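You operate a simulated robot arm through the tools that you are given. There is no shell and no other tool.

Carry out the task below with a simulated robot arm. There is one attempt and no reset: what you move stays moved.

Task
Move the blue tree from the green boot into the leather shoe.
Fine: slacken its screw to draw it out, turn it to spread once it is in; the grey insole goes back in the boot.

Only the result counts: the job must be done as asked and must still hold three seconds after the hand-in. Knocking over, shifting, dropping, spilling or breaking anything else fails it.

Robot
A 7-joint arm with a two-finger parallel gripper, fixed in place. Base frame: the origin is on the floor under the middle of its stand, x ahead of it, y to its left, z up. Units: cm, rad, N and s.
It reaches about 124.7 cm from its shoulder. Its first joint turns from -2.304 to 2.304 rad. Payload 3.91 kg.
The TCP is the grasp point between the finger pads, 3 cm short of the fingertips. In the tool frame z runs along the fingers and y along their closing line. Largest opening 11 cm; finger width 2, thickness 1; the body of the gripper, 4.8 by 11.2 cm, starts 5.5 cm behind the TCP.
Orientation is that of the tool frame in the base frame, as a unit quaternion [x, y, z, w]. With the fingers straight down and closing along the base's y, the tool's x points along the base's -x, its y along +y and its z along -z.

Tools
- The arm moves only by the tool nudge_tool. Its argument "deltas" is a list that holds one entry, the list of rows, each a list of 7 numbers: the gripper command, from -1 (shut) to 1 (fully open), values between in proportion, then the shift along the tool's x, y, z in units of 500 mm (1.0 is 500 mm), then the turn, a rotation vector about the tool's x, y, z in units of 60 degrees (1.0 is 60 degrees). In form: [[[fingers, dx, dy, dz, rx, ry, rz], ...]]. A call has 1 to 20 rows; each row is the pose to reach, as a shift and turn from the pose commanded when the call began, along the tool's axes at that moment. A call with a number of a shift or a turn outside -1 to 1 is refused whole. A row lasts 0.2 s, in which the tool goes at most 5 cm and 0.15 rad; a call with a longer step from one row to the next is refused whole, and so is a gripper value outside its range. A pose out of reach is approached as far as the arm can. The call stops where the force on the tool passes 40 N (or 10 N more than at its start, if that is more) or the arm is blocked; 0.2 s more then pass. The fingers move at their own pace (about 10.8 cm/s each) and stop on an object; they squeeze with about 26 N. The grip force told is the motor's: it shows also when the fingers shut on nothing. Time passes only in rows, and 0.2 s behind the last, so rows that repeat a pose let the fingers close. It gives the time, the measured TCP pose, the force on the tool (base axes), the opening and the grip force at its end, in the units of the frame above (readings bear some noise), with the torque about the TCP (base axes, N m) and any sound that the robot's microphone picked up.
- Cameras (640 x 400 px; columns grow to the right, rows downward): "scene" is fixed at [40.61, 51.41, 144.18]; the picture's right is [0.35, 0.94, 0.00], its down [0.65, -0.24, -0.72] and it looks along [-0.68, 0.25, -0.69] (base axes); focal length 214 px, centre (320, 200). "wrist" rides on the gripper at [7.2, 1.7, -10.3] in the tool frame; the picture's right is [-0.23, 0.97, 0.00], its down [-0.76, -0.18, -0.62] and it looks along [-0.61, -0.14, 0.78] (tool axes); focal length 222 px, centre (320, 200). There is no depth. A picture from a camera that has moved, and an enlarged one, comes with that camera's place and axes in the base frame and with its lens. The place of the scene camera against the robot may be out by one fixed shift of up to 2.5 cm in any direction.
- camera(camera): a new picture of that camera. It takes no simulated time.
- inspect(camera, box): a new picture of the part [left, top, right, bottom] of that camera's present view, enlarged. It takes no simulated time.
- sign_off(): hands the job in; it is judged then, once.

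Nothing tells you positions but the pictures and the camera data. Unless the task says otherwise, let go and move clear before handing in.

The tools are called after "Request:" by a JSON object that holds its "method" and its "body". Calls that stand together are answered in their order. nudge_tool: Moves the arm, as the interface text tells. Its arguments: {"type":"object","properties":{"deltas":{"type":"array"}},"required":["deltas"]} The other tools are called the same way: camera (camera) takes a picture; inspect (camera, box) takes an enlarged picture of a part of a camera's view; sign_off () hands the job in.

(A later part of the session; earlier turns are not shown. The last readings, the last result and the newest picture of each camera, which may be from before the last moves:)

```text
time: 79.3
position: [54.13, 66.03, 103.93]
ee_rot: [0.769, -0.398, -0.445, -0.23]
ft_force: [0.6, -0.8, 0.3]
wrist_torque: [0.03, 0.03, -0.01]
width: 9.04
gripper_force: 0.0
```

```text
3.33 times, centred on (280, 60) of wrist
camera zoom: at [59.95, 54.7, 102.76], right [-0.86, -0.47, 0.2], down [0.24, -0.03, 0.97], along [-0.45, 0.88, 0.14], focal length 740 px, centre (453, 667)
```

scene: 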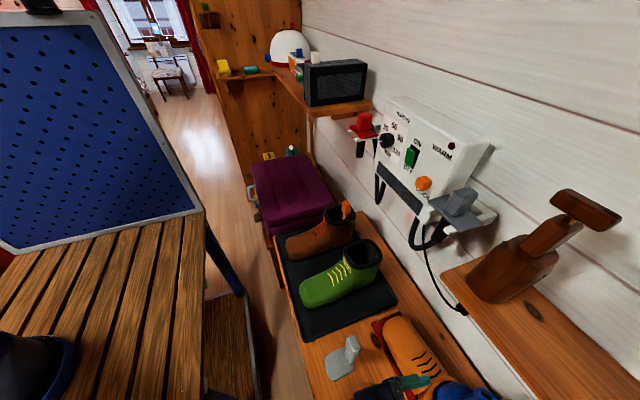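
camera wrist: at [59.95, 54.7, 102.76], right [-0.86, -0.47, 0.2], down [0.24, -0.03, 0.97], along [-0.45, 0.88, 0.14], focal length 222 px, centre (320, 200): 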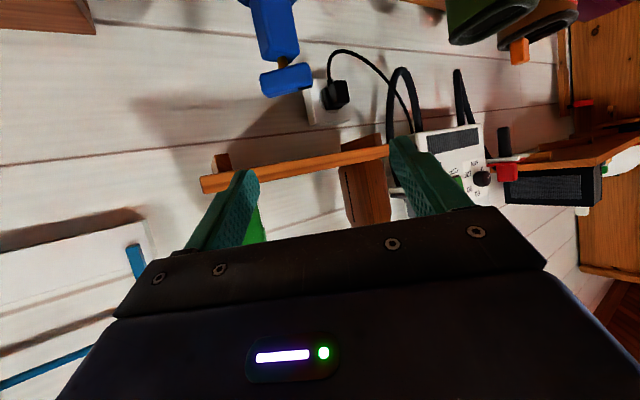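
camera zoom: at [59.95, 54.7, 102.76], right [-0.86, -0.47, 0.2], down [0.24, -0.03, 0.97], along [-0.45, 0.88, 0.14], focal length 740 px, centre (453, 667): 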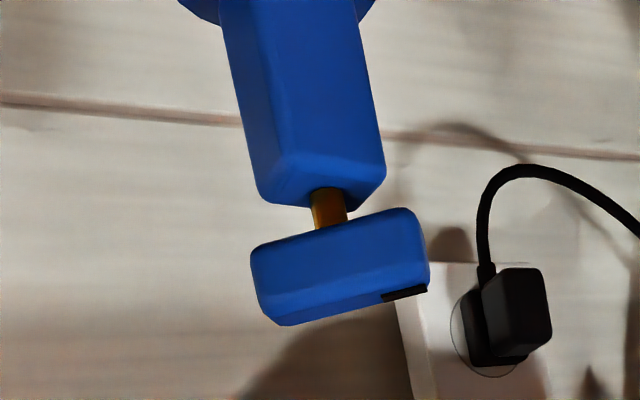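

Request:
{"method": "nudge_tool", "body": {"deltas": [[[0.64, -0.0035, -0.0212, 0.0325, 0, 0.084, 0], [0.64, -0.007, -0.0423, 0.065, 0, 0.168, 0], [0.64, -0.0105, -0.0635, 0.0975, 0, 0.252, 0], [0.64, -0.0105, -0.0635, 0.0975, 0, 0.252, 0]]]}}

Request:
{"method": "camera", "body": {"camera": "wrist"}}

Request:
{"method": "inspect", "body": {"camera": "wrist", "box": [220, 40, 420, 200]}}

```text
time: 80.3
position: [54.1, 71.43, 101.94]
ee_rot: [0.82, -0.427, -0.338, -0.176]
ft_force: [0.2, 0.1, 0.0]
wrist_torque: [-0.03, 0.0, 0.05]
width: 9.02
gripper_force: 0.0
```

```text
taken
camera wrist: at [59.85, 60.25, 104.12], right [-0.89, -0.43, 0.16], down [0.09, 0.18, 0.98], along [-0.45, 0.88, -0.13], focal length 222 px, centre (320, 200)
```

wrist: 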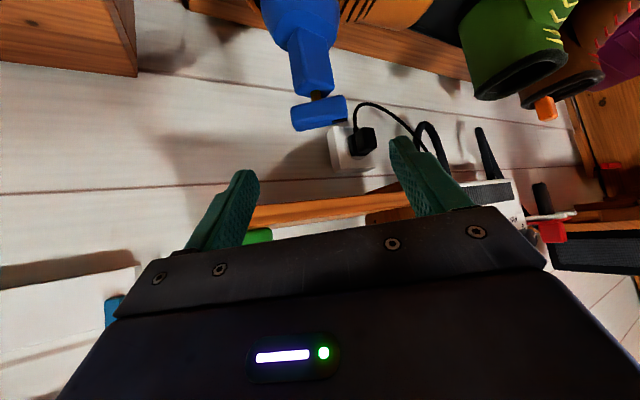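

```text
2.50 times, centred on (320, 120) of wrist
camera zoom: at [59.85, 60.25, 104.12], right [-0.89, -0.43, 0.16], down [0.09, 0.18, 0.98], along [-0.45, 0.88, -0.13], focal length 555 px, centre (320, 400)
```

zoom: 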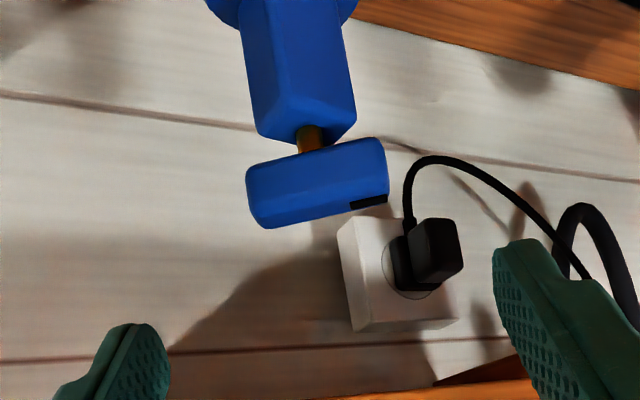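

Aim checks out: the bar centre projects where expected. Advancing along the tool axis to straddle the bar's ends.

Request:
{"method": "nudge_tool", "body": {"deltas": [[[0.64, 0, 0, 0.07, 0, 0, 0], [0.64, 0, 0, 0.14, 0, 0, 0], [0.64, 0, 0, 0.2, 0, 0, 0], [0.64, 0, 0, 0.238, 0, 0, 0]]]}}

Request:
{"method": "inspect", "body": {"camera": "wrist", "box": [220, 40, 420, 220]}}

```text
time: 81.3
position: [49.43, 78.29, 93.46]
ee_rot: [0.82, -0.426, -0.338, -0.176]
ft_force: [0.3, 0.4, -0.4]
wrist_torque: [0.03, 0.01, 0.01]
width: 9.01
gripper_force: 0.1
```

```text
2.22 times, centred on (320, 130) of wrist
camera zoom: at [55.06, 67.23, 95.71], right [-0.89, -0.43, 0.16], down [0.09, 0.18, 0.98], along [-0.45, 0.89, -0.13], focal length 494 px, centre (320, 356)
```

zoom: 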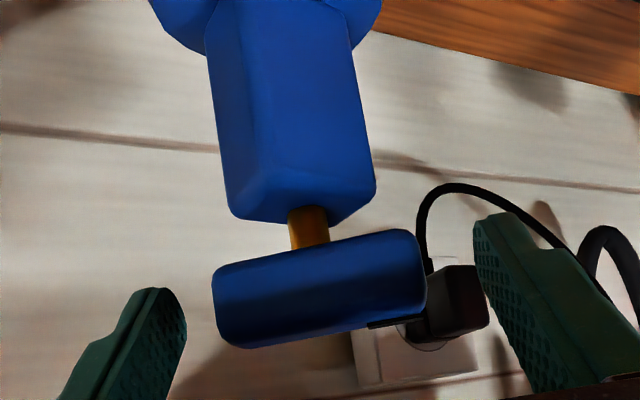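

Request:
{"method": "nudge_tool", "body": {"deltas": [[[0.64, 0, -0.006, 0, 0, 0, 0], [0.3, 0, -0.006, 0, 0, 0, 0], [-0.2, 0, -0.006, 0, 0, 0, 0], [-1, 0, -0.006, 0, 0, 0, 0], [-1, 0, -0.006, 0, 0, 0, 0]]]}}

Request:
{"method": "inspect", "body": {"camera": "wrist", "box": [220, 40, 420, 220]}}

```text
time: 82.5
position: [49.59, 78.58, 93.45]
ee_rot: [0.82, -0.426, -0.339, -0.176]
ft_force: [-1.2, -1.8, 0.3]
wrist_torque: [-0.29, 0.18, 0.05]
width: 5.94
gripper_force: 26.0
```

```text
2.22 times, centred on (320, 130) of wrist
camera zoom: at [55.27, 67.38, 95.69], right [-0.89, -0.43, 0.16], down [0.09, 0.18, 0.98], along [-0.45, 0.88, -0.13], focal length 494 px, centre (320, 356)
```

zoom: 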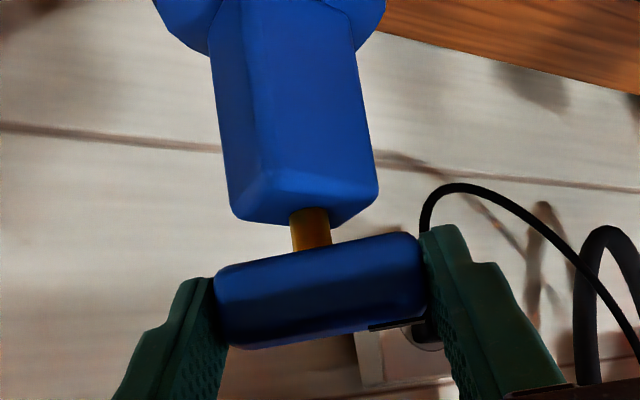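

Gripped by the ends (5.9 cm). Turning clockwise another 25°.

Request:
{"method": "nudge_tool", "body": {"deltas": [[[-1, 0.0001, 0.0024, -0.0001, 0.0588, 0, 0.059], [-1, 0.0001, 0.0049, -0.0001, 0.1177, 0, 0.118], [-1, 0, 0.0073, 0, 0.1765, 0, 0.177], [-1, -0.0004, 0.0097, 0.0004, 0.2353, 0, 0.2359], [-1, -0.0008, 0.0121, 0.0008, 0.2942, 0, 0.2949]]]}}

Request:
{"method": "inspect", "body": {"camera": "wrist", "box": [220, 0, 420, 200]}}

Request:
{"method": "inspect", "body": {"camera": "scene", "box": [360, 280, 520, 400]}}

```text
time: 83.7
position: [48.9, 78.21, 93.42]
ee_rot: [0.708, -0.594, -0.293, -0.245]
ft_force: [-1.6, -0.6, -0.5]
wrist_torque: [-0.06, 0.33, 0.03]
width: 5.96
gripper_force: 26.2
```

```text
2.00 times, centred on (320, 100) of wrist
camera zoom: at [49.42, 65.68, 95.69], right [-0.99, -0.01, 0.16], down [0.16, 0.13, 0.98], along [-0.03, 0.99, -0.13], focal length 444 px, centre (320, 400)
```

zoom: 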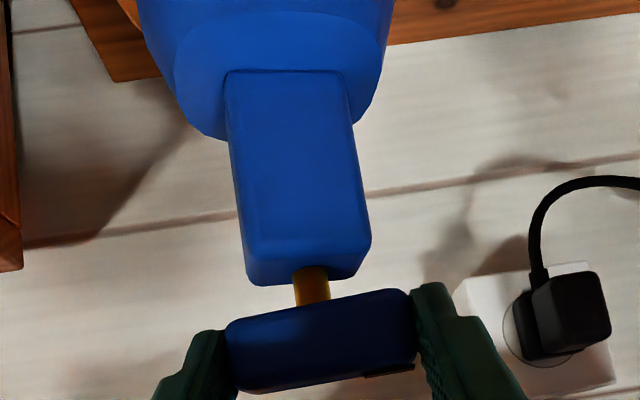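

```text
3.33 times, centred on (440, 340) of scene
camera zoom: at [40.61, 51.41, 144.18], right [0.35, 0.94, 0.0], down [0.65, -0.24, -0.72], along [-0.68, 0.25, -0.69], focal length 715 px, centre (-80, -267)
```

zoom: 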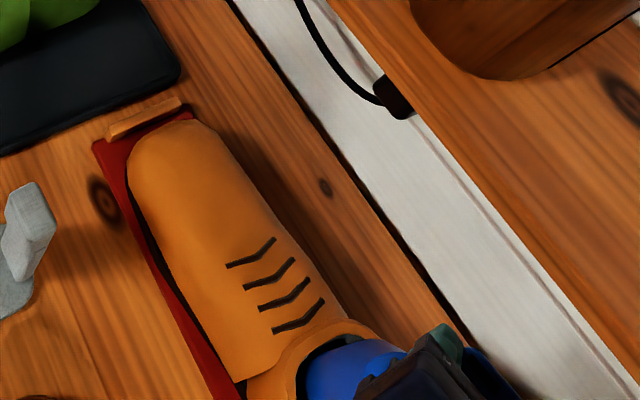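

Request:
{"method": "nudge_tool", "body": {"deltas": [[[-1, -0.0001, 0.0024, 0.0001, 0.0588, 0, 0.059], [-1, -0.0003, 0.0048, 0.0003, 0.1176, 0, 0.118], [-1, -0.0007, 0.0071, 0.0007, 0.1765, 0, 0.177]]]}}

Request:
{"method": "inspect", "body": {"camera": "wrist", "box": [220, 0, 420, 200]}}

Request:
{"method": "inspect", "body": {"camera": "scene", "box": [360, 280, 520, 400]}}

```text
time: 84.5
position: [48.64, 78.23, 93.49]
ee_rot: [-0.626, 0.681, 0.258, 0.28]
ft_force: [-3.2, -1.3, 3.9]
wrist_torque: [-0.15, 0.44, 0.0]
width: 5.93
gripper_force: 25.4
```

```text
2.00 times, centred on (320, 100) of wrist
camera zoom: at [45.82, 65.94, 95.71], right [-0.96, 0.24, 0.16], down [0.19, 0.08, 0.98], along [0.23, 0.97, -0.13], focal length 444 px, centre (320, 400)
```

zoom: 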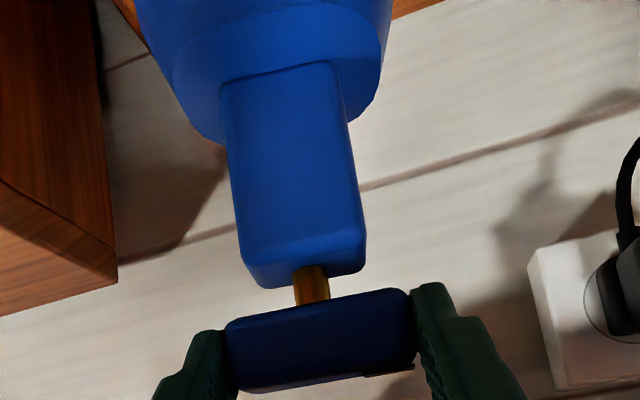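

```text
3.33 times, centred on (440, 340) of scene
camera zoom: at [40.61, 51.41, 144.18], right [0.35, 0.94, 0.0], down [0.65, -0.24, -0.72], along [-0.68, 0.25, -0.69], focal length 715 px, centre (-80, -267)
```

zoom: 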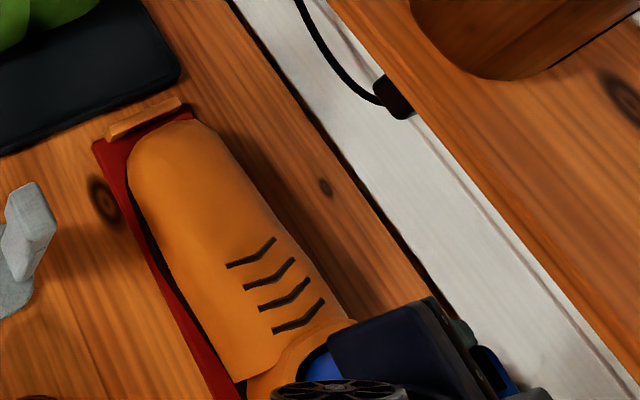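

The bar is now almost parallel with the neck's face, as it was originally when spread. A few more degrees to make sure of the stop.

Request:
{"method": "nudge_tool", "body": {"deltas": [[[-1, 0, 0.0014, 0, 0.0353, 0, 0.0354], [-1, -0.0001, 0.0028, 0.0001, 0.0706, 0, 0.0708], [-1, -0.0001, 0.0028, 0.0001, 0.0706, 0, 0.0708]]]}}

Request:
{"method": "inspect", "body": {"camera": "wrist", "box": [220, 0, 420, 200]}}

Request:
{"method": "inspect", "body": {"camera": "scene", "box": [360, 280, 520, 400]}}

```text
time: 85.3
position: [48.44, 78.17, 93.5]
ee_rot: [-0.588, 0.713, 0.242, 0.295]
ft_force: [-2.8, -1.6, 4.6]
wrist_torque: [-0.19, 0.41, 0.04]
width: 5.94
gripper_force: 25.9
```

```text
2.00 times, centred on (320, 100) of wrist
camera zoom: at [44.44, 66.33, 95.71], right [-0.93, 0.34, 0.16], down [0.19, 0.06, 0.98], along [0.33, 0.94, -0.12], focal length 444 px, centre (320, 400)
```

zoom: 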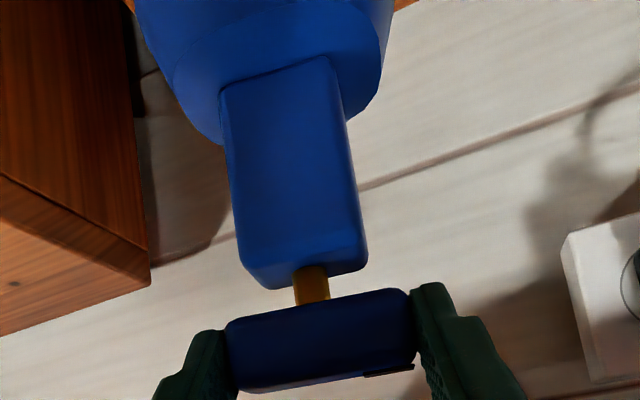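

```text
3.33 times, centred on (440, 340) of scene
camera zoom: at [40.61, 51.41, 144.18], right [0.35, 0.94, 0.0], down [0.65, -0.24, -0.72], along [-0.68, 0.25, -0.69], focal length 715 px, centre (-80, -267)
```

zoom: 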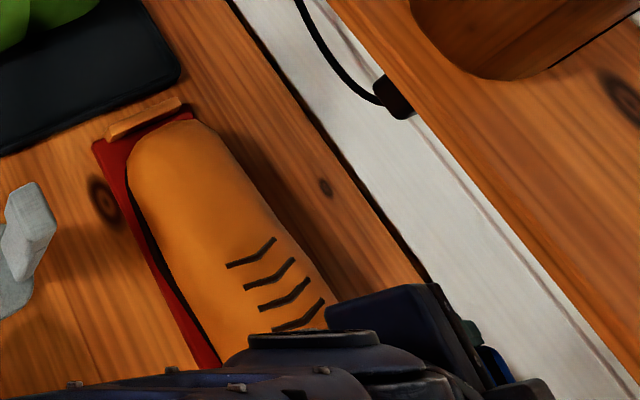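

Request:
{"method": "nudge_tool", "body": {"deltas": [[[-1, 0, 0.0014, 0.0001, 0.0353, 0, 0.0354], [-1, -0.0001, 0.0028, 0.0002, 0.0706, 0, 0.0708], [-1, -0.0001, 0.0028, 0.0002, 0.0706, 0, 0.0708]]]}}

Request:
{"method": "inspect", "body": {"camera": "wrist", "box": [220, 0, 420, 200]}}

Request:
{"method": "inspect", "body": {"camera": "scene", "box": [360, 280, 520, 400]}}

```text
time: 86.1
position: [48.45, 78.33, 93.61]
ee_rot: [-0.55, 0.742, 0.228, 0.309]
ft_force: [-3.1, -0.7, 7.1]
wrist_torque: [0.09, 0.39, 0.04]
width: 5.93
gripper_force: 26.3
```

```text
2.00 times, centred on (320, 100) of wrist
camera zoom: at [43.09, 66.87, 95.7], right [-0.88, 0.44, 0.16], down [0.2, 0.04, 0.98], along [0.42, 0.9, -0.12], focal length 444 px, centre (320, 400)
```

zoom: 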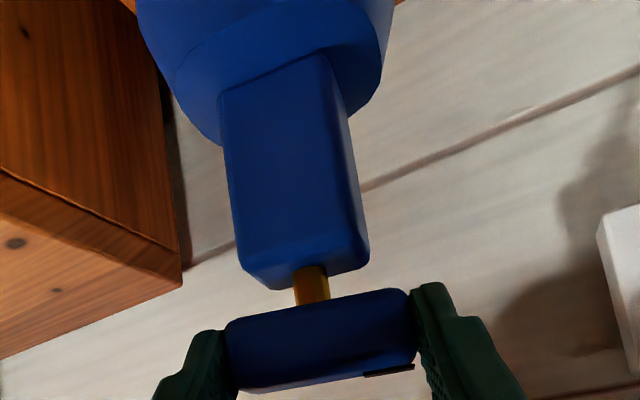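

```text
3.33 times, centred on (440, 340) of scene
camera zoom: at [40.61, 51.41, 144.18], right [0.35, 0.94, 0.0], down [0.65, -0.24, -0.72], along [-0.68, 0.25, -0.69], focal length 715 px, centre (-80, -267)
```

zoom: 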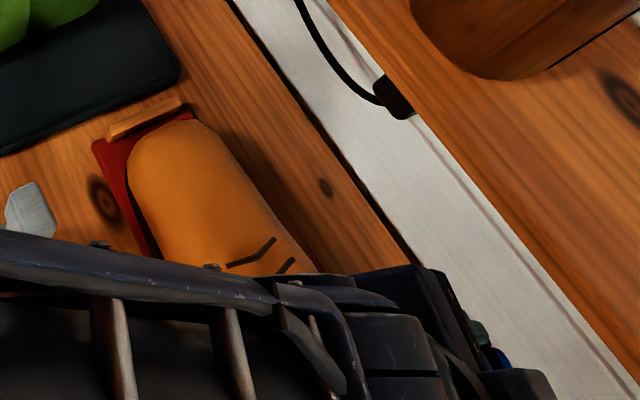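

Request:
{"method": "nudge_tool", "body": {"deltas": [[[-1, -0.0013, 0.0019, -0.0021, 0, 0, 0], [-1, -0.0014, 0.0048, -0.002, 0.0707, 0, 0.0705], [-1, -0.0017, 0.0076, -0.0017, 0.1414, 0, 0.141], [-1, -0.0017, 0.0076, -0.0017, 0.1414, 0, 0.141]]]}}

Request:
{"method": "inspect", "body": {"camera": "wrist", "box": [220, 0, 420, 200]}}

Request:
{"method": "inspect", "body": {"camera": "scene", "box": [360, 280, 520, 400]}}

```text
time: 87.1
position: [48.08, 78.38, 93.48]
ee_rot: [-0.469, 0.796, 0.192, 0.33]
ft_force: [0.8, 0.4, -1.1]
wrist_torque: [-0.05, 0.01, -0.02]
width: 5.96
gripper_force: 25.9
```

```text
2.00 times, centred on (320, 100) of wrist
camera zoom: at [40.5, 68.28, 95.73], right [-0.77, 0.61, 0.16], down [0.2, 0.0, 0.98], along [0.6, 0.79, -0.13], focal length 444 px, centre (320, 400)
```

zoom: 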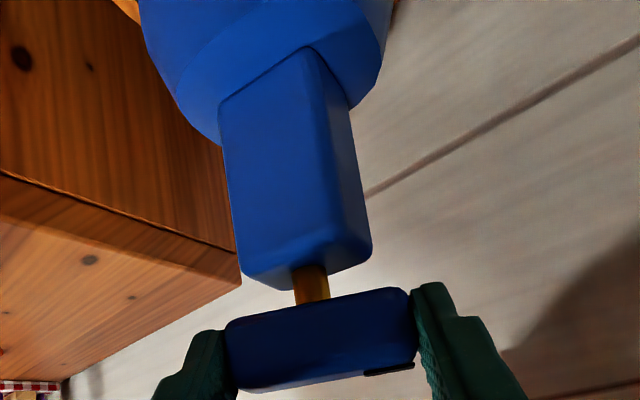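

```text
3.33 times, centred on (440, 340) of scene
camera zoom: at [40.61, 51.41, 144.18], right [0.35, 0.94, 0.0], down [0.65, -0.24, -0.72], along [-0.68, 0.25, -0.69], focal length 715 px, centre (-80, -267)
```

zoom: 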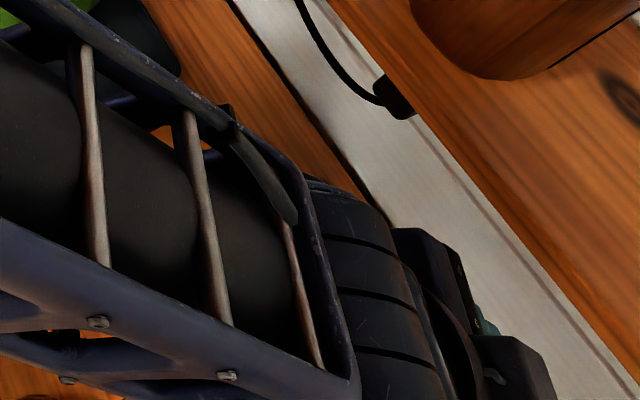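

No stop yet and no resistance; the shoe's opening is roomier than the boot's, so I'll keep turning until the screw actually bites. First check the arm's clearance.

Request:
{"method": "camera", "body": {"camera": "scene"}}

Request:
{"method": "nudge_tool", "body": {"deltas": [[[-1, -0.0001, 0.0029, 0.0001, 0.0707, 0, 0.0705], [-1, -0.0004, 0.0057, 0.0004, 0.1414, 0, 0.141], [-1, -0.0004, 0.0057, 0.0004, 0.1414, 0, 0.141]]]}}

Request:
{"method": "inspect", "body": {"camera": "wrist", "box": [220, 0, 420, 200]}}

```text
taken
```

scene: 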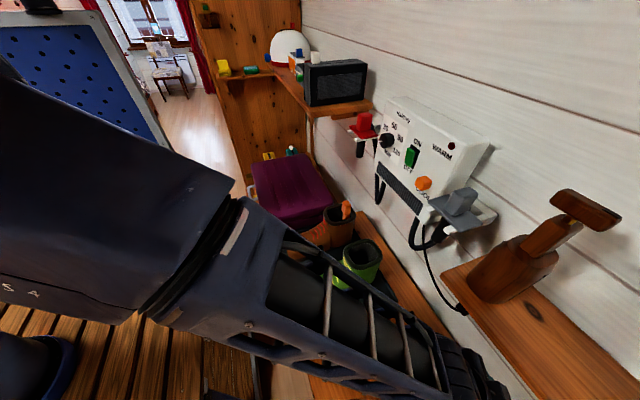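

```text
time: 87.9
position: [47.79, 78.48, 93.56]
ee_rot: [-0.384, 0.841, 0.157, 0.348]
ft_force: [0.2, -0.3, -0.3]
wrist_torque: [-0.07, 0.04, 0.04]
width: 5.93
gripper_force: 26.5
```

```text
2.00 times, centred on (320, 100) of wrist
camera zoom: at [38.28, 70.2, 95.75], right [-0.63, 0.76, 0.16], down [0.2, -0.04, 0.98], along [0.75, 0.65, -0.13], focal length 444 px, centre (320, 400)
```

zoom: 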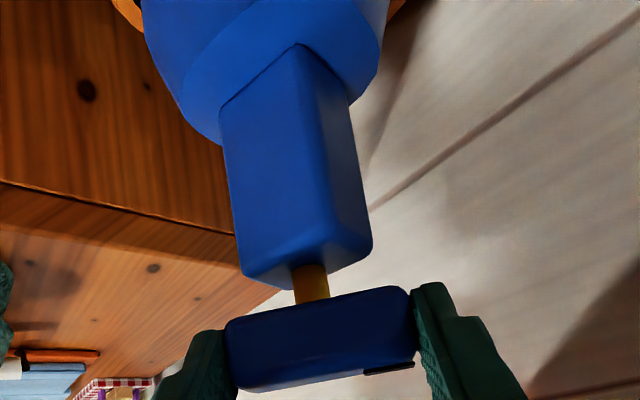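

The neck's heading suggests the body is starting to follow the bar (screw near its tight end). I'll test snugness with a tiny 0.3 cm upward pull.

Request:
{"method": "nudge_tool", "body": {"deltas": [[[-1, 0.0021, 0, -0.0021, 0, 0, 0], [-1, 0.0042, 0, -0.0042, 0, 0, 0], [-1, 0.0042, 0, -0.0042, 0, 0, 0]]]}}

```text
time: 88.7
position: [47.53, 78.38, 93.47]
ee_rot: [-0.384, 0.84, 0.158, 0.348]
ft_force: [-1.1, 1.5, -0.9]
wrist_torque: [0.22, 0.19, -0.01]
width: 5.96
gripper_force: 26.6
```

Request:
{"method": "nudge_tool", "body": {"deltas": [[[-1, -0.0042, 0, 0, 0, 0, 0], [-1, -0.0084, 0, 0, 0, 0, 0], [-1, -0.0084, 0, 0, 0, 0, 0]]]}}

```text
time: 89.5
position: [47.79, 78.58, 93.86]
ee_rot: [-0.384, 0.84, 0.157, 0.348]
ft_force: [0.0, -1.3, -3.5]
wrist_torque: [-0.18, -0.07, 0.03]
width: 5.94
gripper_force: 26.1
```

Fz equals just the tree's weight, so it isn't holding yet. Lower back and keep turning clockwise.

Request:
{"method": "nudge_tool", "body": {"deltas": [[[-1, 0.0042, 0, 0.0042, 0, 0, 0], [-1, 0.0041, 0.0029, 0.0043, 0.0707, 0, 0.0705], [-1, 0.0038, 0.0057, 0.0046, 0.1414, 0, 0.141], [-1, 0.0038, 0.0057, 0.0046, 0.1414, 0, 0.141]]]}}

Request:
{"method": "inspect", "body": {"camera": "wrist", "box": [220, 0, 420, 200]}}

Request:
{"method": "camera", "body": {"camera": "wrist"}}

```text
time: 90.5
position: [47.65, 78.76, 93.59]
ee_rot: [-0.295, 0.876, 0.122, 0.363]
ft_force: [0.9, -1.1, -2.0]
wrist_torque: [-0.08, -0.1, -0.02]
width: 5.97
gripper_force: 26.1
```

```text
2.00 times, centred on (320, 100) of wrist
camera zoom: at [36.59, 72.61, 95.77], right [-0.46, 0.87, 0.16], down [0.18, -0.08, 0.98], along [0.87, 0.48, -0.12], focal length 444 px, centre (320, 400)
```

zoom: 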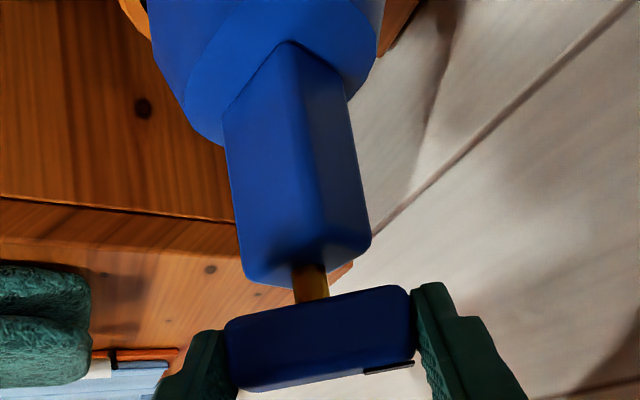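

```text
taken
camera wrist: at [36.59, 72.61, 95.77], right [-0.46, 0.87, 0.16], down [0.18, -0.08, 0.98], along [0.87, 0.48, -0.12], focal length 222 px, centre (320, 200)
```

wrist: 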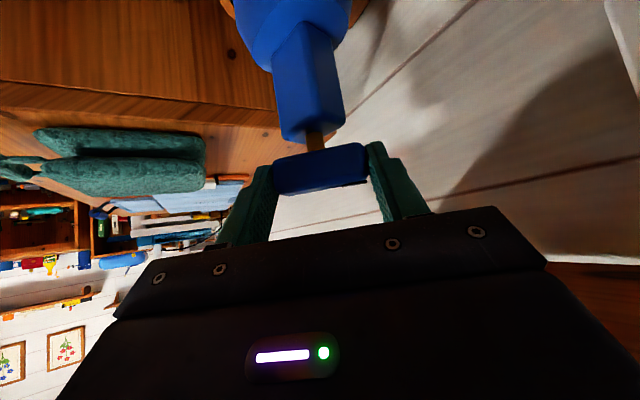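

Still free-turning. I'll release and look at the plug from the same vantage as before to compare its spread.

Request:
{"method": "nudge_tool", "body": {"deltas": [[[-0.3, 0, 0, 0, 0, 0, 0], [0.3, 0, 0, 0, 0, 0, 0], [0.6, 0, 0, 0, 0, 0, 0], [0.6, 0, 0, -0.05, 0, 0, 0], [0.6, 0, 0, -0.12, 0, 0, 0], [0.6, 0, 0, -0.2, 0, 0, 0]]]}}

Request:
{"method": "camera", "body": {"camera": "wrist"}}

Request:
{"method": "inspect", "body": {"camera": "wrist", "box": [240, 0, 400, 160]}}

```text
time: 91.9
position: [41.97, 74.51, 100.49]
ee_rot: [-0.295, 0.876, 0.121, 0.362]
ft_force: [0.4, 0.7, -0.6]
wrist_torque: [0.01, -0.01, -0.01]
width: 8.79
gripper_force: 0.1
```

```text
taken
camera wrist: at [30.95, 68.39, 102.77], right [-0.46, 0.87, 0.16], down [0.18, -0.08, 0.98], along [0.87, 0.48, -0.12], focal length 222 px, centre (320, 200)
```

wrist: 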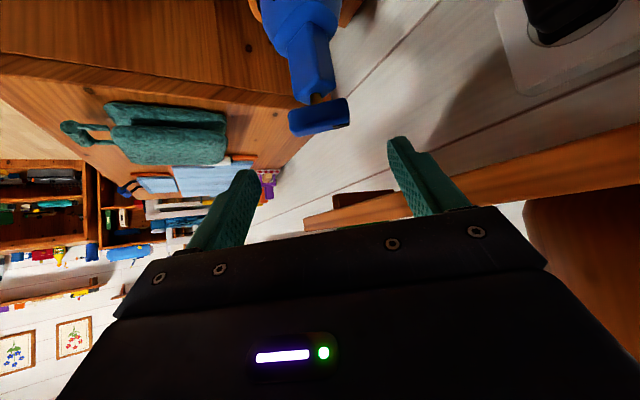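

```text
2.50 times, centred on (320, 80) of wrist
camera zoom: at [30.95, 68.39, 102.77], right [-0.46, 0.87, 0.16], down [0.18, -0.08, 0.98], along [0.87, 0.48, -0.12], focal length 555 px, centre (320, 500)
```

zoom: 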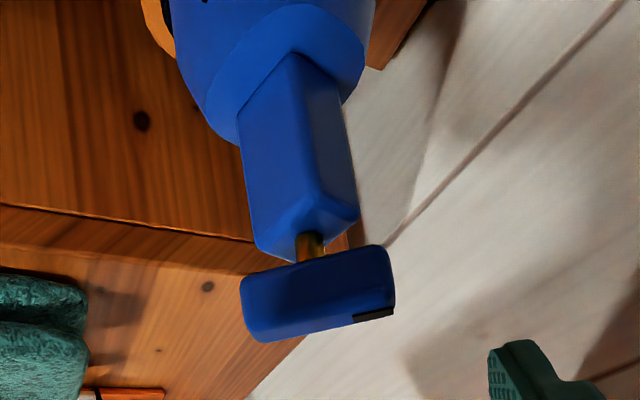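

Request:
{"method": "nudge_tool", "body": {"deltas": [[[0.6, -0.0047, -0.035, -0.0094, -0.0892, 0, -0.0892], [0.6, -0.0094, -0.07, -0.0187, -0.1784, 0, -0.1784], [0.6, -0.014, -0.105, -0.028, -0.2676, 0, -0.2676], [0.6, -0.019, -0.14, -0.0375, -0.3569, 0, -0.3569], [0.6, -0.0237, -0.176, -0.047, -0.4461, 0, -0.4461], [0.6, -0.0283, -0.211, -0.0562, -0.5353, 0, -0.5353], [0.6, -0.033, -0.246, -0.0656, -0.6245, 0, -0.6245]]]}}

Request:
{"method": "nudge_tool", "body": {"deltas": [[[0.6, 0, 0, 0, 0, 0.12, 0], [0.6, 0, 0, 0, 0, 0.24, 0], [0.6, 0, 0, 0, 0, 0.36, 0], [0.6, 0, 0, 0, 0, 0.48, 0], [0.6, 0, 0, 0, 0, 0.6, 0]]]}}

Request:
{"method": "camera", "body": {"camera": "wrist"}}

Request:
{"method": "camera", "body": {"camera": "scene"}}

```text
time: 93.7
position: [37.75, 68.16, 104.33]
ee_rot: [0.7, -0.603, -0.289, -0.25]
ft_force: [-0.8, 0.3, 0.8]
wrist_torque: [0.02, -0.04, -0.02]
width: 8.8
gripper_force: 0.0
stopped in row 7: the arm was blocked; the commanded pose is now the measured one
```

```text
time: 94.9
position: [38.27, 67.97, 104.27]
ee_rot: [0.753, -0.653, -0.057, -0.051]
ft_force: [0.4, 0.2, 0.2]
wrist_torque: [-0.03, 0.01, 0.0]
width: 8.79
gripper_force: 0.0
```

```text
taken
camera wrist: at [37.62, 59.13, 113.29], right [-1.0, 0.08, 0.03], down [0.08, 0.68, 0.73], along [0.04, 0.73, -0.68], focal length 222 px, centre (320, 200)
```

wrist: 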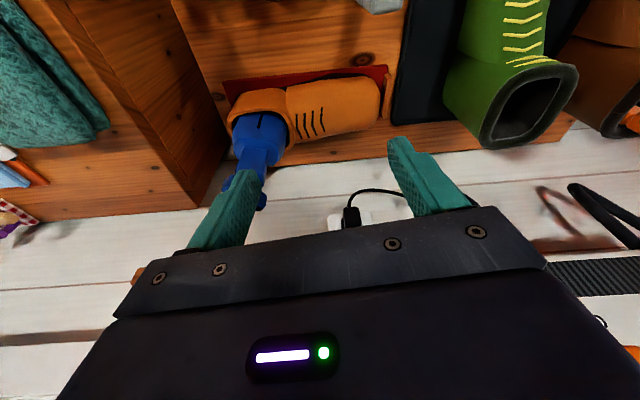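

```text
taken
```

scene: 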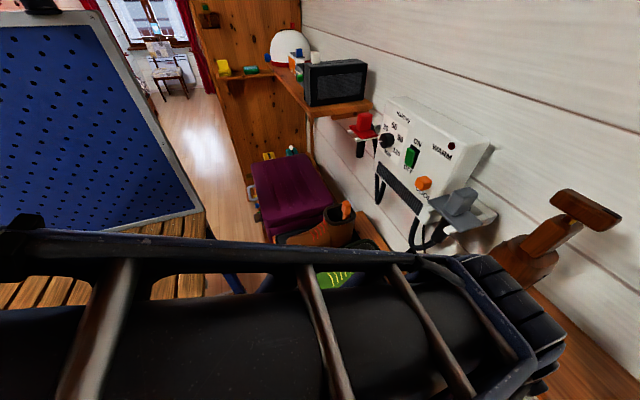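

The arm met one of its own limits mid-way (no contact force) but nothing looks disturbed. I'll move back over the shoe slowly and inspect the plug.

Request:
{"method": "nudge_tool", "body": {"deltas": [[[0.6, -0.004, -0.05, -0.0094, 0, 0, 0], [0.6, -0.008, -0.1, -0.0187, 0, 0, 0], [0.6, -0.0123, -0.155, -0.028, 0, 0, 0], [0.6, -0.0164, -0.2074, -0.0374, 0, 0, 0], [0.6, -0.0164, -0.2074, -0.0374, 0, 0, 0]]]}}

Request:
{"method": "camera", "body": {"camera": "wrist"}}

Request:
{"method": "inspect", "body": {"camera": "wrist", "box": [240, 40, 400, 200]}}

```text
time: 96.1
position: [48.3, 70.29, 106.23]
ee_rot: [0.755, -0.651, -0.059, -0.05]
ft_force: [0.5, -0.4, 0.0]
wrist_torque: [-0.02, 0.0, -0.01]
width: 8.82
gripper_force: 0.2
```

```text
taken
camera wrist: at [47.8, 61.23, 115.3], right [-1.0, 0.08, 0.03], down [0.08, 0.67, 0.73], along [0.04, 0.73, -0.68], focal length 222 px, centre (320, 200)
```

wrist: 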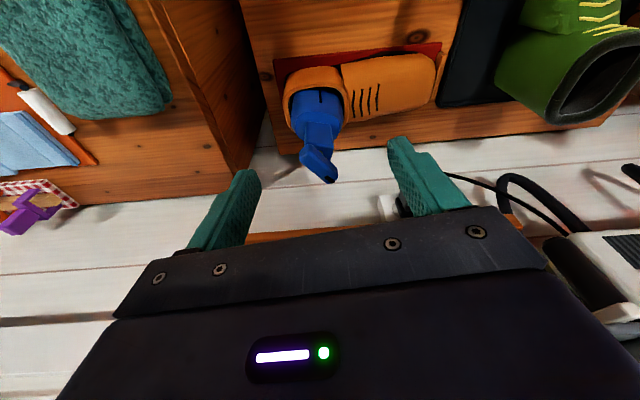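

```text
2.50 times, centred on (320, 120) of wrist
camera zoom: at [47.8, 61.23, 115.3], right [-1.0, 0.08, 0.03], down [0.08, 0.67, 0.73], along [0.04, 0.73, -0.68], focal length 555 px, centre (320, 400)
```

zoom: 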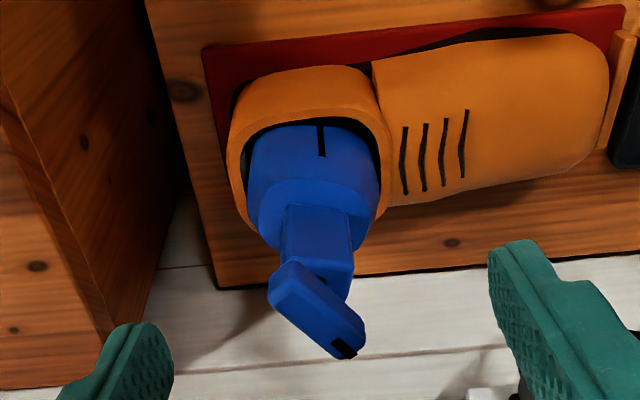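

Request:
{"method": "inspect", "body": {"camera": "wrist", "box": [280, 80, 350, 150]}}

```text
5.71 times, centred on (315, 115) of wrist
camera zoom: at [47.8, 61.23, 115.3], right [-1.0, 0.08, 0.03], down [0.08, 0.67, 0.73], along [0.04, 0.73, -0.68], focal length 1269 px, centre (349, 686)
```

zoom: 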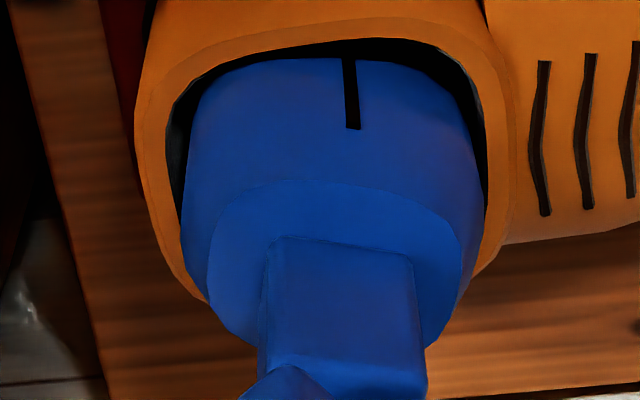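

The hinge has simply turned about 45° past parallel with no stop, so I'll keep going clockwise until it bites. Regrip the bar by its sides, leaning along its near end (azimuth −55°).

Request:
{"method": "nudge_tool", "body": {"deltas": [[[0.2, 0.07, -0.028, 0.0095, 0, 0, 0], [-0.1, 0.1398, -0.0555, 0.019, 0, -0.07, 0], [-0.1, 0.1398, -0.0555, 0.019, 0, -0.2, 0], [-0.1, 0.1398, -0.0555, 0.019, 0, -0.33, 0], [-0.1, 0.1398, -0.0555, 0.019, 0, -0.46, 0], [-0.1, 0.1398, -0.0555, 0.019, 0, -0.59, 0], [-0.1, 0.1398, -0.0555, 0.019, 0, -0.72, 0], [-0.1, 0.1398, -0.0555, 0.019, 0, -0.858, 0]]]}}

Request:
{"method": "camera", "body": {"camera": "wrist"}}

```text
time: 97.9
position: [52.1, 63.82, 104.33]
ee_rot: [0.654, -0.563, -0.381, -0.331]
ft_force: [-1.1, 0.2, -0.6]
wrist_torque: [-0.06, -0.01, -0.06]
width: 4.97
gripper_force: 0.0
```

```text
taken
camera wrist: at [52.01, 51.17, 103.03], right [-0.98, -0.03, 0.2], down [0.2, -0.14, 0.97], along [0.0, 0.99, 0.14], focal length 222 px, centre (320, 200)
```

wrist: 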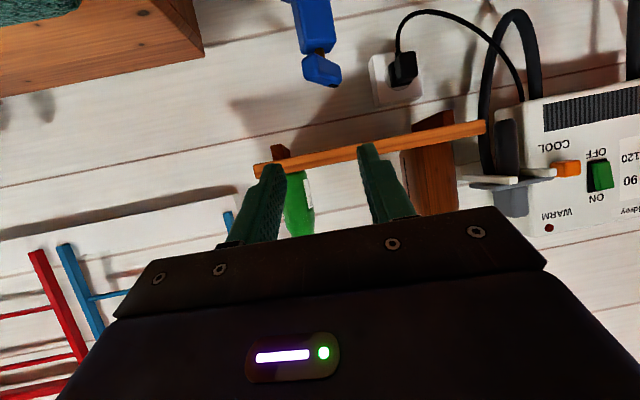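

Request:
{"method": "nudge_tool", "body": {"deltas": [[[-0.1, 0.008, -0.013, 0.036, -0.0784, -0.0004, -0.044], [-0.1, 0.0167, -0.026, 0.0726, -0.1568, -0.0007, -0.0881], [-0.1, 0.025, -0.039, 0.109, -0.2352, -0.0011, -0.1321], [-0.1, 0.0334, -0.0522, 0.145, -0.3136, -0.0014, -0.1762], [-0.1, 0.0418, -0.0653, 0.1815, -0.392, -0.0018, -0.2202], [-0.1, 0.0418, -0.0653, 0.1815, -0.392, -0.0018, -0.2202]]]}}

Request:
{"method": "camera", "body": {"camera": "wrist"}}

Request:
{"method": "inspect", "body": {"camera": "wrist", "box": [240, 40, 400, 200]}}

```text
time: 99.3
position: [54.28, 71.21, 97.83]
ee_rot: [0.768, -0.397, -0.447, -0.231]
ft_force: [-0.2, 0.3, 0.5]
wrist_torque: [0.02, 0.0, 0.01]
width: 4.96
gripper_force: 0.0
```

```text
taken
camera wrist: at [60.08, 59.87, 96.66], right [-0.86, -0.47, 0.2], down [0.24, -0.03, 0.97], along [-0.45, 0.88, 0.14], focal length 222 px, centre (320, 200)
```

wrist: 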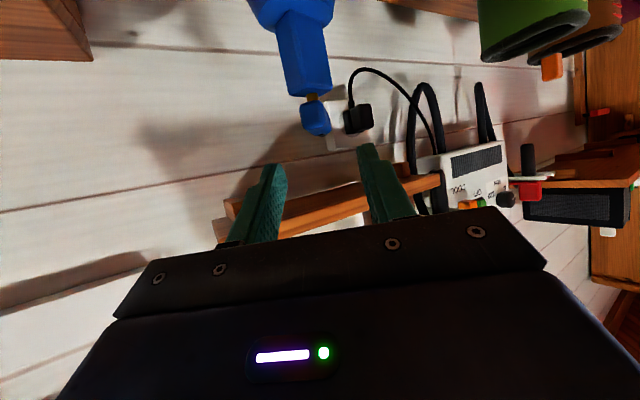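

```text
2.50 times, centred on (320, 120) of wrist
camera zoom: at [60.08, 59.87, 96.66], right [-0.86, -0.47, 0.2], down [0.24, -0.03, 0.97], along [-0.45, 0.88, 0.14], focal length 555 px, centre (320, 400)
```

zoom: 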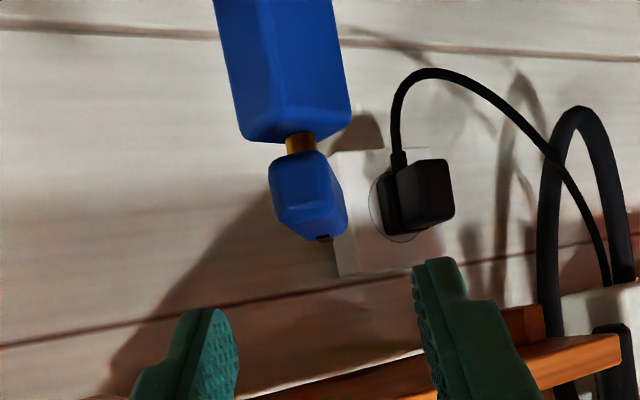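

Request:
{"method": "nudge_tool", "body": {"deltas": [[[-0.1, -0.0004, -0.003, 0.06, 0, 0, 0], [-0.1, -0.0008, -0.005, 0.12, 0, 0, 0], [-0.1, -0.0012, -0.006, 0.165, 0, 0, 0], [-0.1, -0.0014, -0.006, 0.1955, 0, 0, 0], [-0.1, -0.0014, -0.006, 0.1955, 0, 0, 0]]]}}

Request:
{"method": "inspect", "body": {"camera": "wrist", "box": [240, 40, 400, 200]}}

```text
time: 100.5
position: [49.56, 78.31, 92.96]
ee_rot: [0.767, -0.397, -0.448, -0.231]
ft_force: [-0.1, -0.8, -0.6]
wrist_torque: [-0.04, 0.0, -0.04]
width: 4.95
gripper_force: 0.1
```

```text
2.50 times, centred on (320, 120) of wrist
camera zoom: at [55.37, 66.96, 91.84], right [-0.86, -0.47, 0.2], down [0.24, -0.03, 0.97], along [-0.45, 0.88, 0.14], focal length 555 px, centre (320, 400)
```

zoom: 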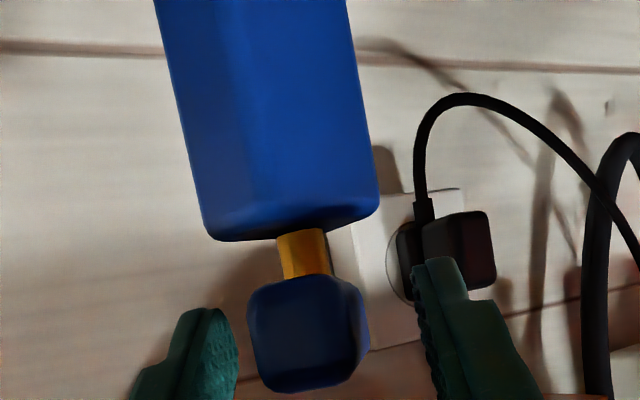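

Request:
{"method": "nudge_tool", "body": {"deltas": [[[-0.4, 0, 0, 0, 0, 0, 0], [-0.7, 0, 0, 0, 0, 0, 0], [-1, 0, 0, 0, 0, 0, 0], [-1, 0, 0, 0, 0, 0, 0]]]}}

Request:
{"method": "inspect", "body": {"camera": "wrist", "box": [240, 0, 400, 200]}}

```text
time: 101.5
position: [49.55, 78.15, 92.95]
ee_rot: [0.767, -0.398, -0.447, -0.232]
ft_force: [0.8, -0.3, -0.8]
wrist_torque: [0.05, -0.04, 0.01]
width: 2.15
gripper_force: 26.0
```

```text
2.00 times, centred on (320, 100) of wrist
camera zoom: at [55.38, 66.95, 91.85], right [-0.86, -0.47, 0.2], down [0.24, -0.03, 0.97], along [-0.45, 0.88, 0.14], focal length 444 px, centre (320, 400)
```

zoom: 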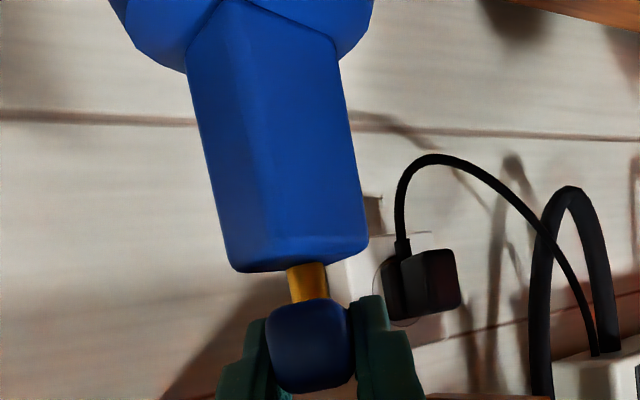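

Request:
{"method": "nudge_tool", "body": {"deltas": [[[-1, -0.0001, 0.0029, 0.0001, 0.0725, 0, 0.0412], [-1, -0.0003, 0.0058, 0.0004, 0.145, 0, 0.0825], [-1, -0.0006, 0.0087, 0.001, 0.2175, 0, 0.1237], [-1, -0.001, 0.0114, 0.0018, 0.29, 0, 0.1649], [-1, -0.0015, 0.0141, 0.0027, 0.3625, 0, 0.2062]]]}}

Request:
{"method": "inspect", "body": {"camera": "wrist", "box": [240, 0, 400, 200]}}

Request:
{"method": "inspect", "body": {"camera": "scene", "box": [360, 280, 520, 400]}}

```text
time: 102.7
position: [48.89, 77.91, 93.12]
ee_rot: [0.662, -0.555, -0.386, -0.324]
ft_force: [-0.1, 1.9, 0.5]
wrist_torque: [0.11, 0.06, 0.01]
width: 2.15
gripper_force: 25.9
```

```text
2.00 times, centred on (320, 100) of wrist
camera zoom: at [49.38, 65.25, 91.86], right [-0.98, -0.06, 0.2], down [0.21, -0.13, 0.97], along [-0.03, 0.99, 0.14], focal length 444 px, centre (320, 400)
```

zoom: 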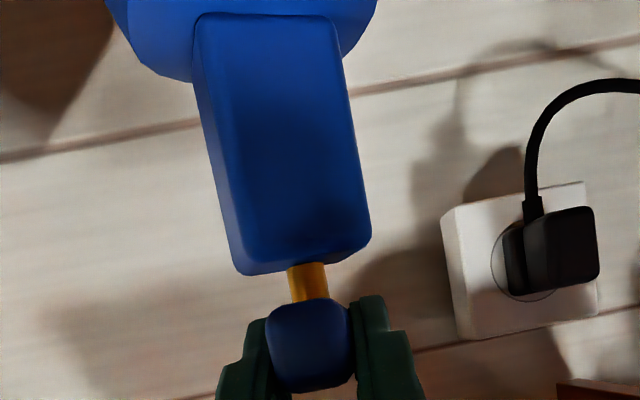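

```text
3.33 times, centred on (440, 340) of scene
camera zoom: at [40.61, 51.41, 144.18], right [0.35, 0.94, 0.0], down [0.65, -0.24, -0.72], along [-0.68, 0.25, -0.69], focal length 715 px, centre (-80, -267)
```

zoom: 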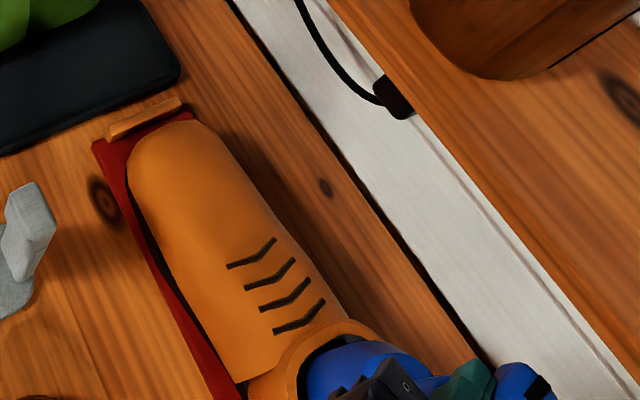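

Request:
{"method": "nudge_tool", "body": {"deltas": [[[-1, 0, 0.0029, 0.0001, 0.0725, 0, 0.0412], [-1, -0.0002, 0.0058, 0.0003, 0.145, 0, 0.0825], [-1, -0.0005, 0.0087, 0.0008, 0.2175, 0, 0.1237], [-1, -0.0009, 0.0115, 0.0015, 0.29, 0, 0.1649], [-1, -0.0014, 0.0142, 0.0024, 0.3625, 0, 0.2062]]]}}

Request:
{"method": "inspect", "body": {"camera": "wrist", "box": [240, 0, 400, 200]}}

```text
time: 103.9
position: [48.17, 78.12, 93.07]
ee_rot: [-0.527, 0.685, 0.308, 0.398]
ft_force: [-0.1, -0.6, 0.2]
wrist_torque: [0.07, 0.06, 0.01]
width: 2.18
gripper_force: 25.9
```

```text
2.00 times, centred on (320, 100) of wrist
camera zoom: at [43.25, 66.22, 91.91], right [-0.91, 0.36, 0.2], down [0.13, -0.21, 0.97], along [0.39, 0.91, 0.14], focal length 444 px, centre (320, 400)
```

zoom: 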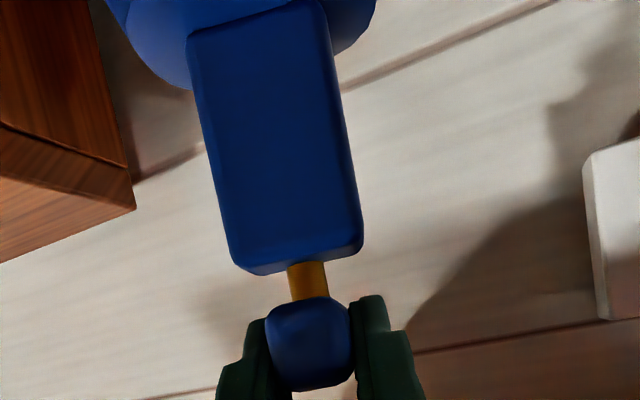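

Request:
{"method": "nudge_tool", "body": {"deltas": [[[-1, 0, 0.0029, 0.0001, 0.0725, 0, 0.0412], [-1, -0.0002, 0.0058, 0.0003, 0.145, 0, 0.0825], [-1, -0.0005, 0.0087, 0.0008, 0.2175, 0, 0.1237], [-1, -0.0009, 0.0115, 0.0015, 0.29, 0, 0.1649]]]}}

Request:
{"method": "inspect", "body": {"camera": "wrist", "box": [240, 0, 400, 200]}}

```text
time: 104.9
position: [47.6, 78.21, 92.98]
ee_rot: [-0.4, 0.766, 0.235, 0.446]
ft_force: [-2.7, 3.8, 2.1]
wrist_torque: [0.34, -0.12, 0.13]
width: 2.16
gripper_force: 25.8
```

```text
2.00 times, centred on (320, 100) of wrist
camera zoom: at [38.99, 68.84, 91.92], right [-0.73, 0.65, 0.2], down [0.05, -0.24, 0.97], along [0.68, 0.72, 0.14], focal length 444 px, centre (320, 400)
```

zoom: 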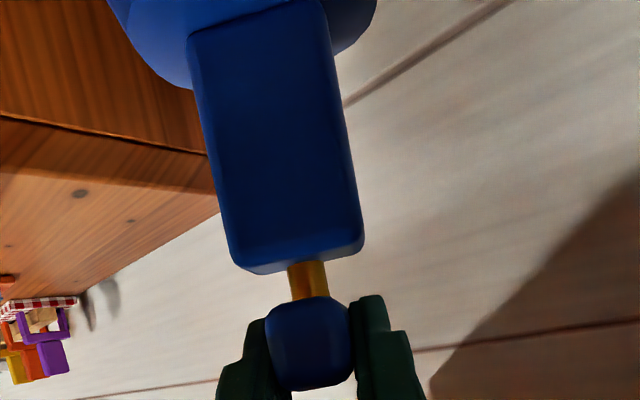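

The neck now turns with the gripper: the screw has reached its clockwise end stop. A small upward test pull (0.3 cm) to see whether it's holding.

Request:
{"method": "nudge_tool", "body": {"deltas": [[[-1, -0.0026, 0, -0.0015, 0, 0, 0], [-1, -0.0052, 0, -0.003, 0, 0, 0], [-1, -0.0052, 0, -0.003, 0, 0, 0]]]}}

```text
time: 105.7
position: [47.66, 78.18, 93.23]
ee_rot: [-0.4, 0.767, 0.233, 0.445]
ft_force: [-0.9, -0.2, -3.6]
wrist_torque: [-0.31, 0.08, 0.13]
width: 2.15
gripper_force: 25.7
```

It lifts with only its own weight, so it isn't gripping. I'll compare with the other trees (orange in the brown boot, wooden one on the shelf) for how bar, mark and slot relate when spread or slack.

Request:
{"method": "inspect", "body": {"camera": "scene", "box": [310, 195, 370, 245]}}

Request:
{"method": "inspect", "body": {"camera": "scene", "box": [470, 180, 630, 310]}}

Request:
{"method": "camera", "body": {"camera": "scene"}}

```text
8.00 times, centred on (340, 220) of scene
camera zoom: at [40.61, 51.41, 144.18], right [0.35, 0.94, 0.0], down [0.65, -0.24, -0.72], along [-0.68, 0.25, -0.69], focal length 1716 px, centre (160, 40)
```

zoom: 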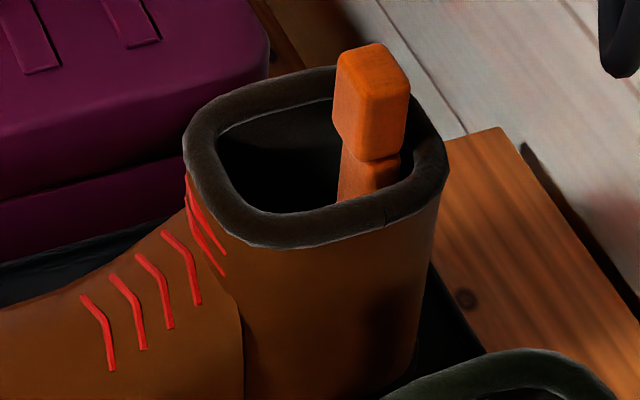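

```text
3.08 times, centred on (550, 245) of scene
camera zoom: at [40.61, 51.41, 144.18], right [0.35, 0.94, 0.0], down [0.65, -0.24, -0.72], along [-0.68, 0.25, -0.69], focal length 660 px, centre (-388, 62)
```

zoom: 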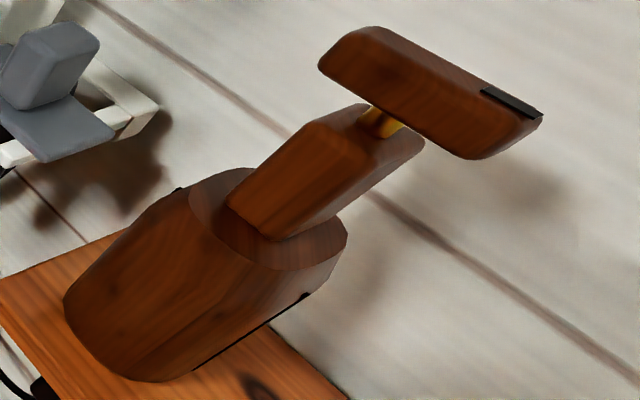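

```text
taken
```

scene: 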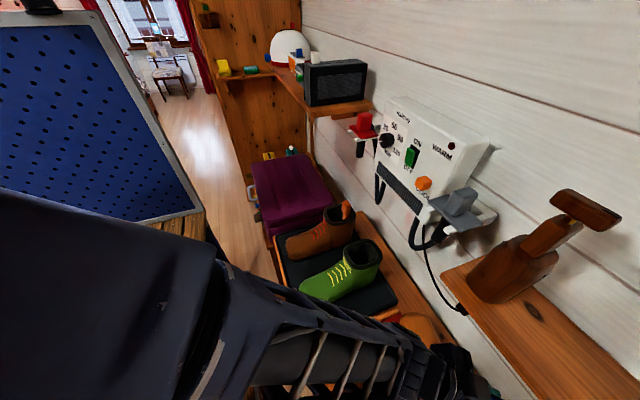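

Request:
{"method": "camera", "body": {"camera": "wrist"}}

Request:
{"method": "inspect", "body": {"camera": "wrist", "box": [230, 0, 390, 100]}}

Request:
{"method": "inspect", "body": {"camera": "scene", "box": [360, 280, 520, 400]}}

```text
taken
camera wrist: at [39.0, 68.81, 92.12], right [-0.73, 0.65, 0.2], down [0.05, -0.24, 0.97], along [0.68, 0.72, 0.14], focal length 222 px, centre (320, 200)
```

wrist: 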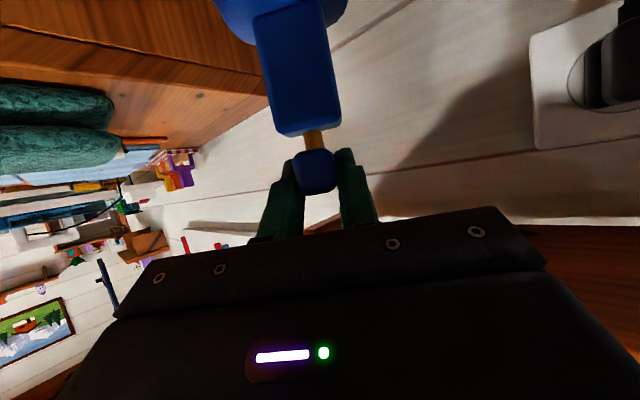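

```text
4.00 times, centred on (310, 50) of wrist
camera zoom: at [39.0, 68.81, 92.12], right [-0.73, 0.65, 0.2], down [0.05, -0.24, 0.97], along [0.68, 0.72, 0.14], focal length 888 px, centre (360, 800)
```

zoom: 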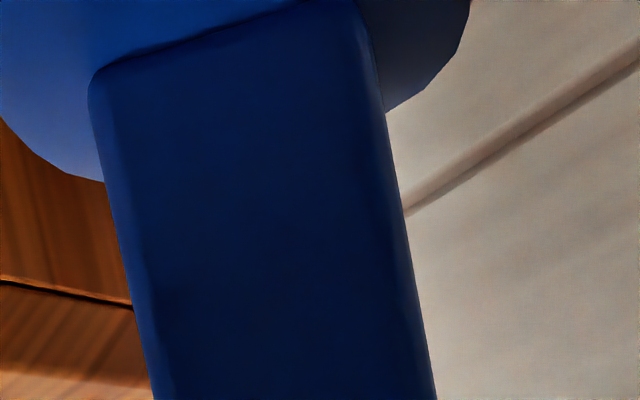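

```text
3.33 times, centred on (440, 340) of scene
camera zoom: at [40.61, 51.41, 144.18], right [0.35, 0.94, 0.0], down [0.65, -0.24, -0.72], along [-0.68, 0.25, -0.69], focal length 715 px, centre (-80, -267)
```

zoom: 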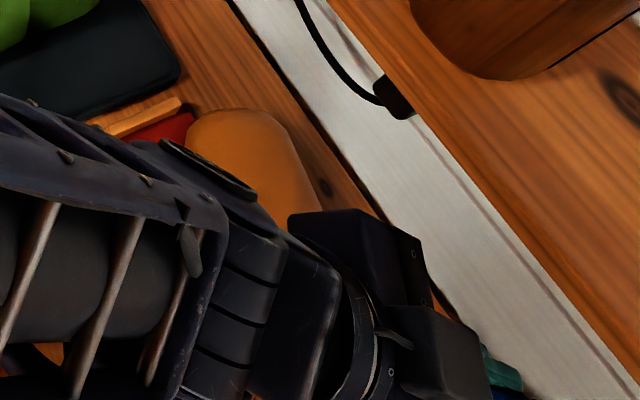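

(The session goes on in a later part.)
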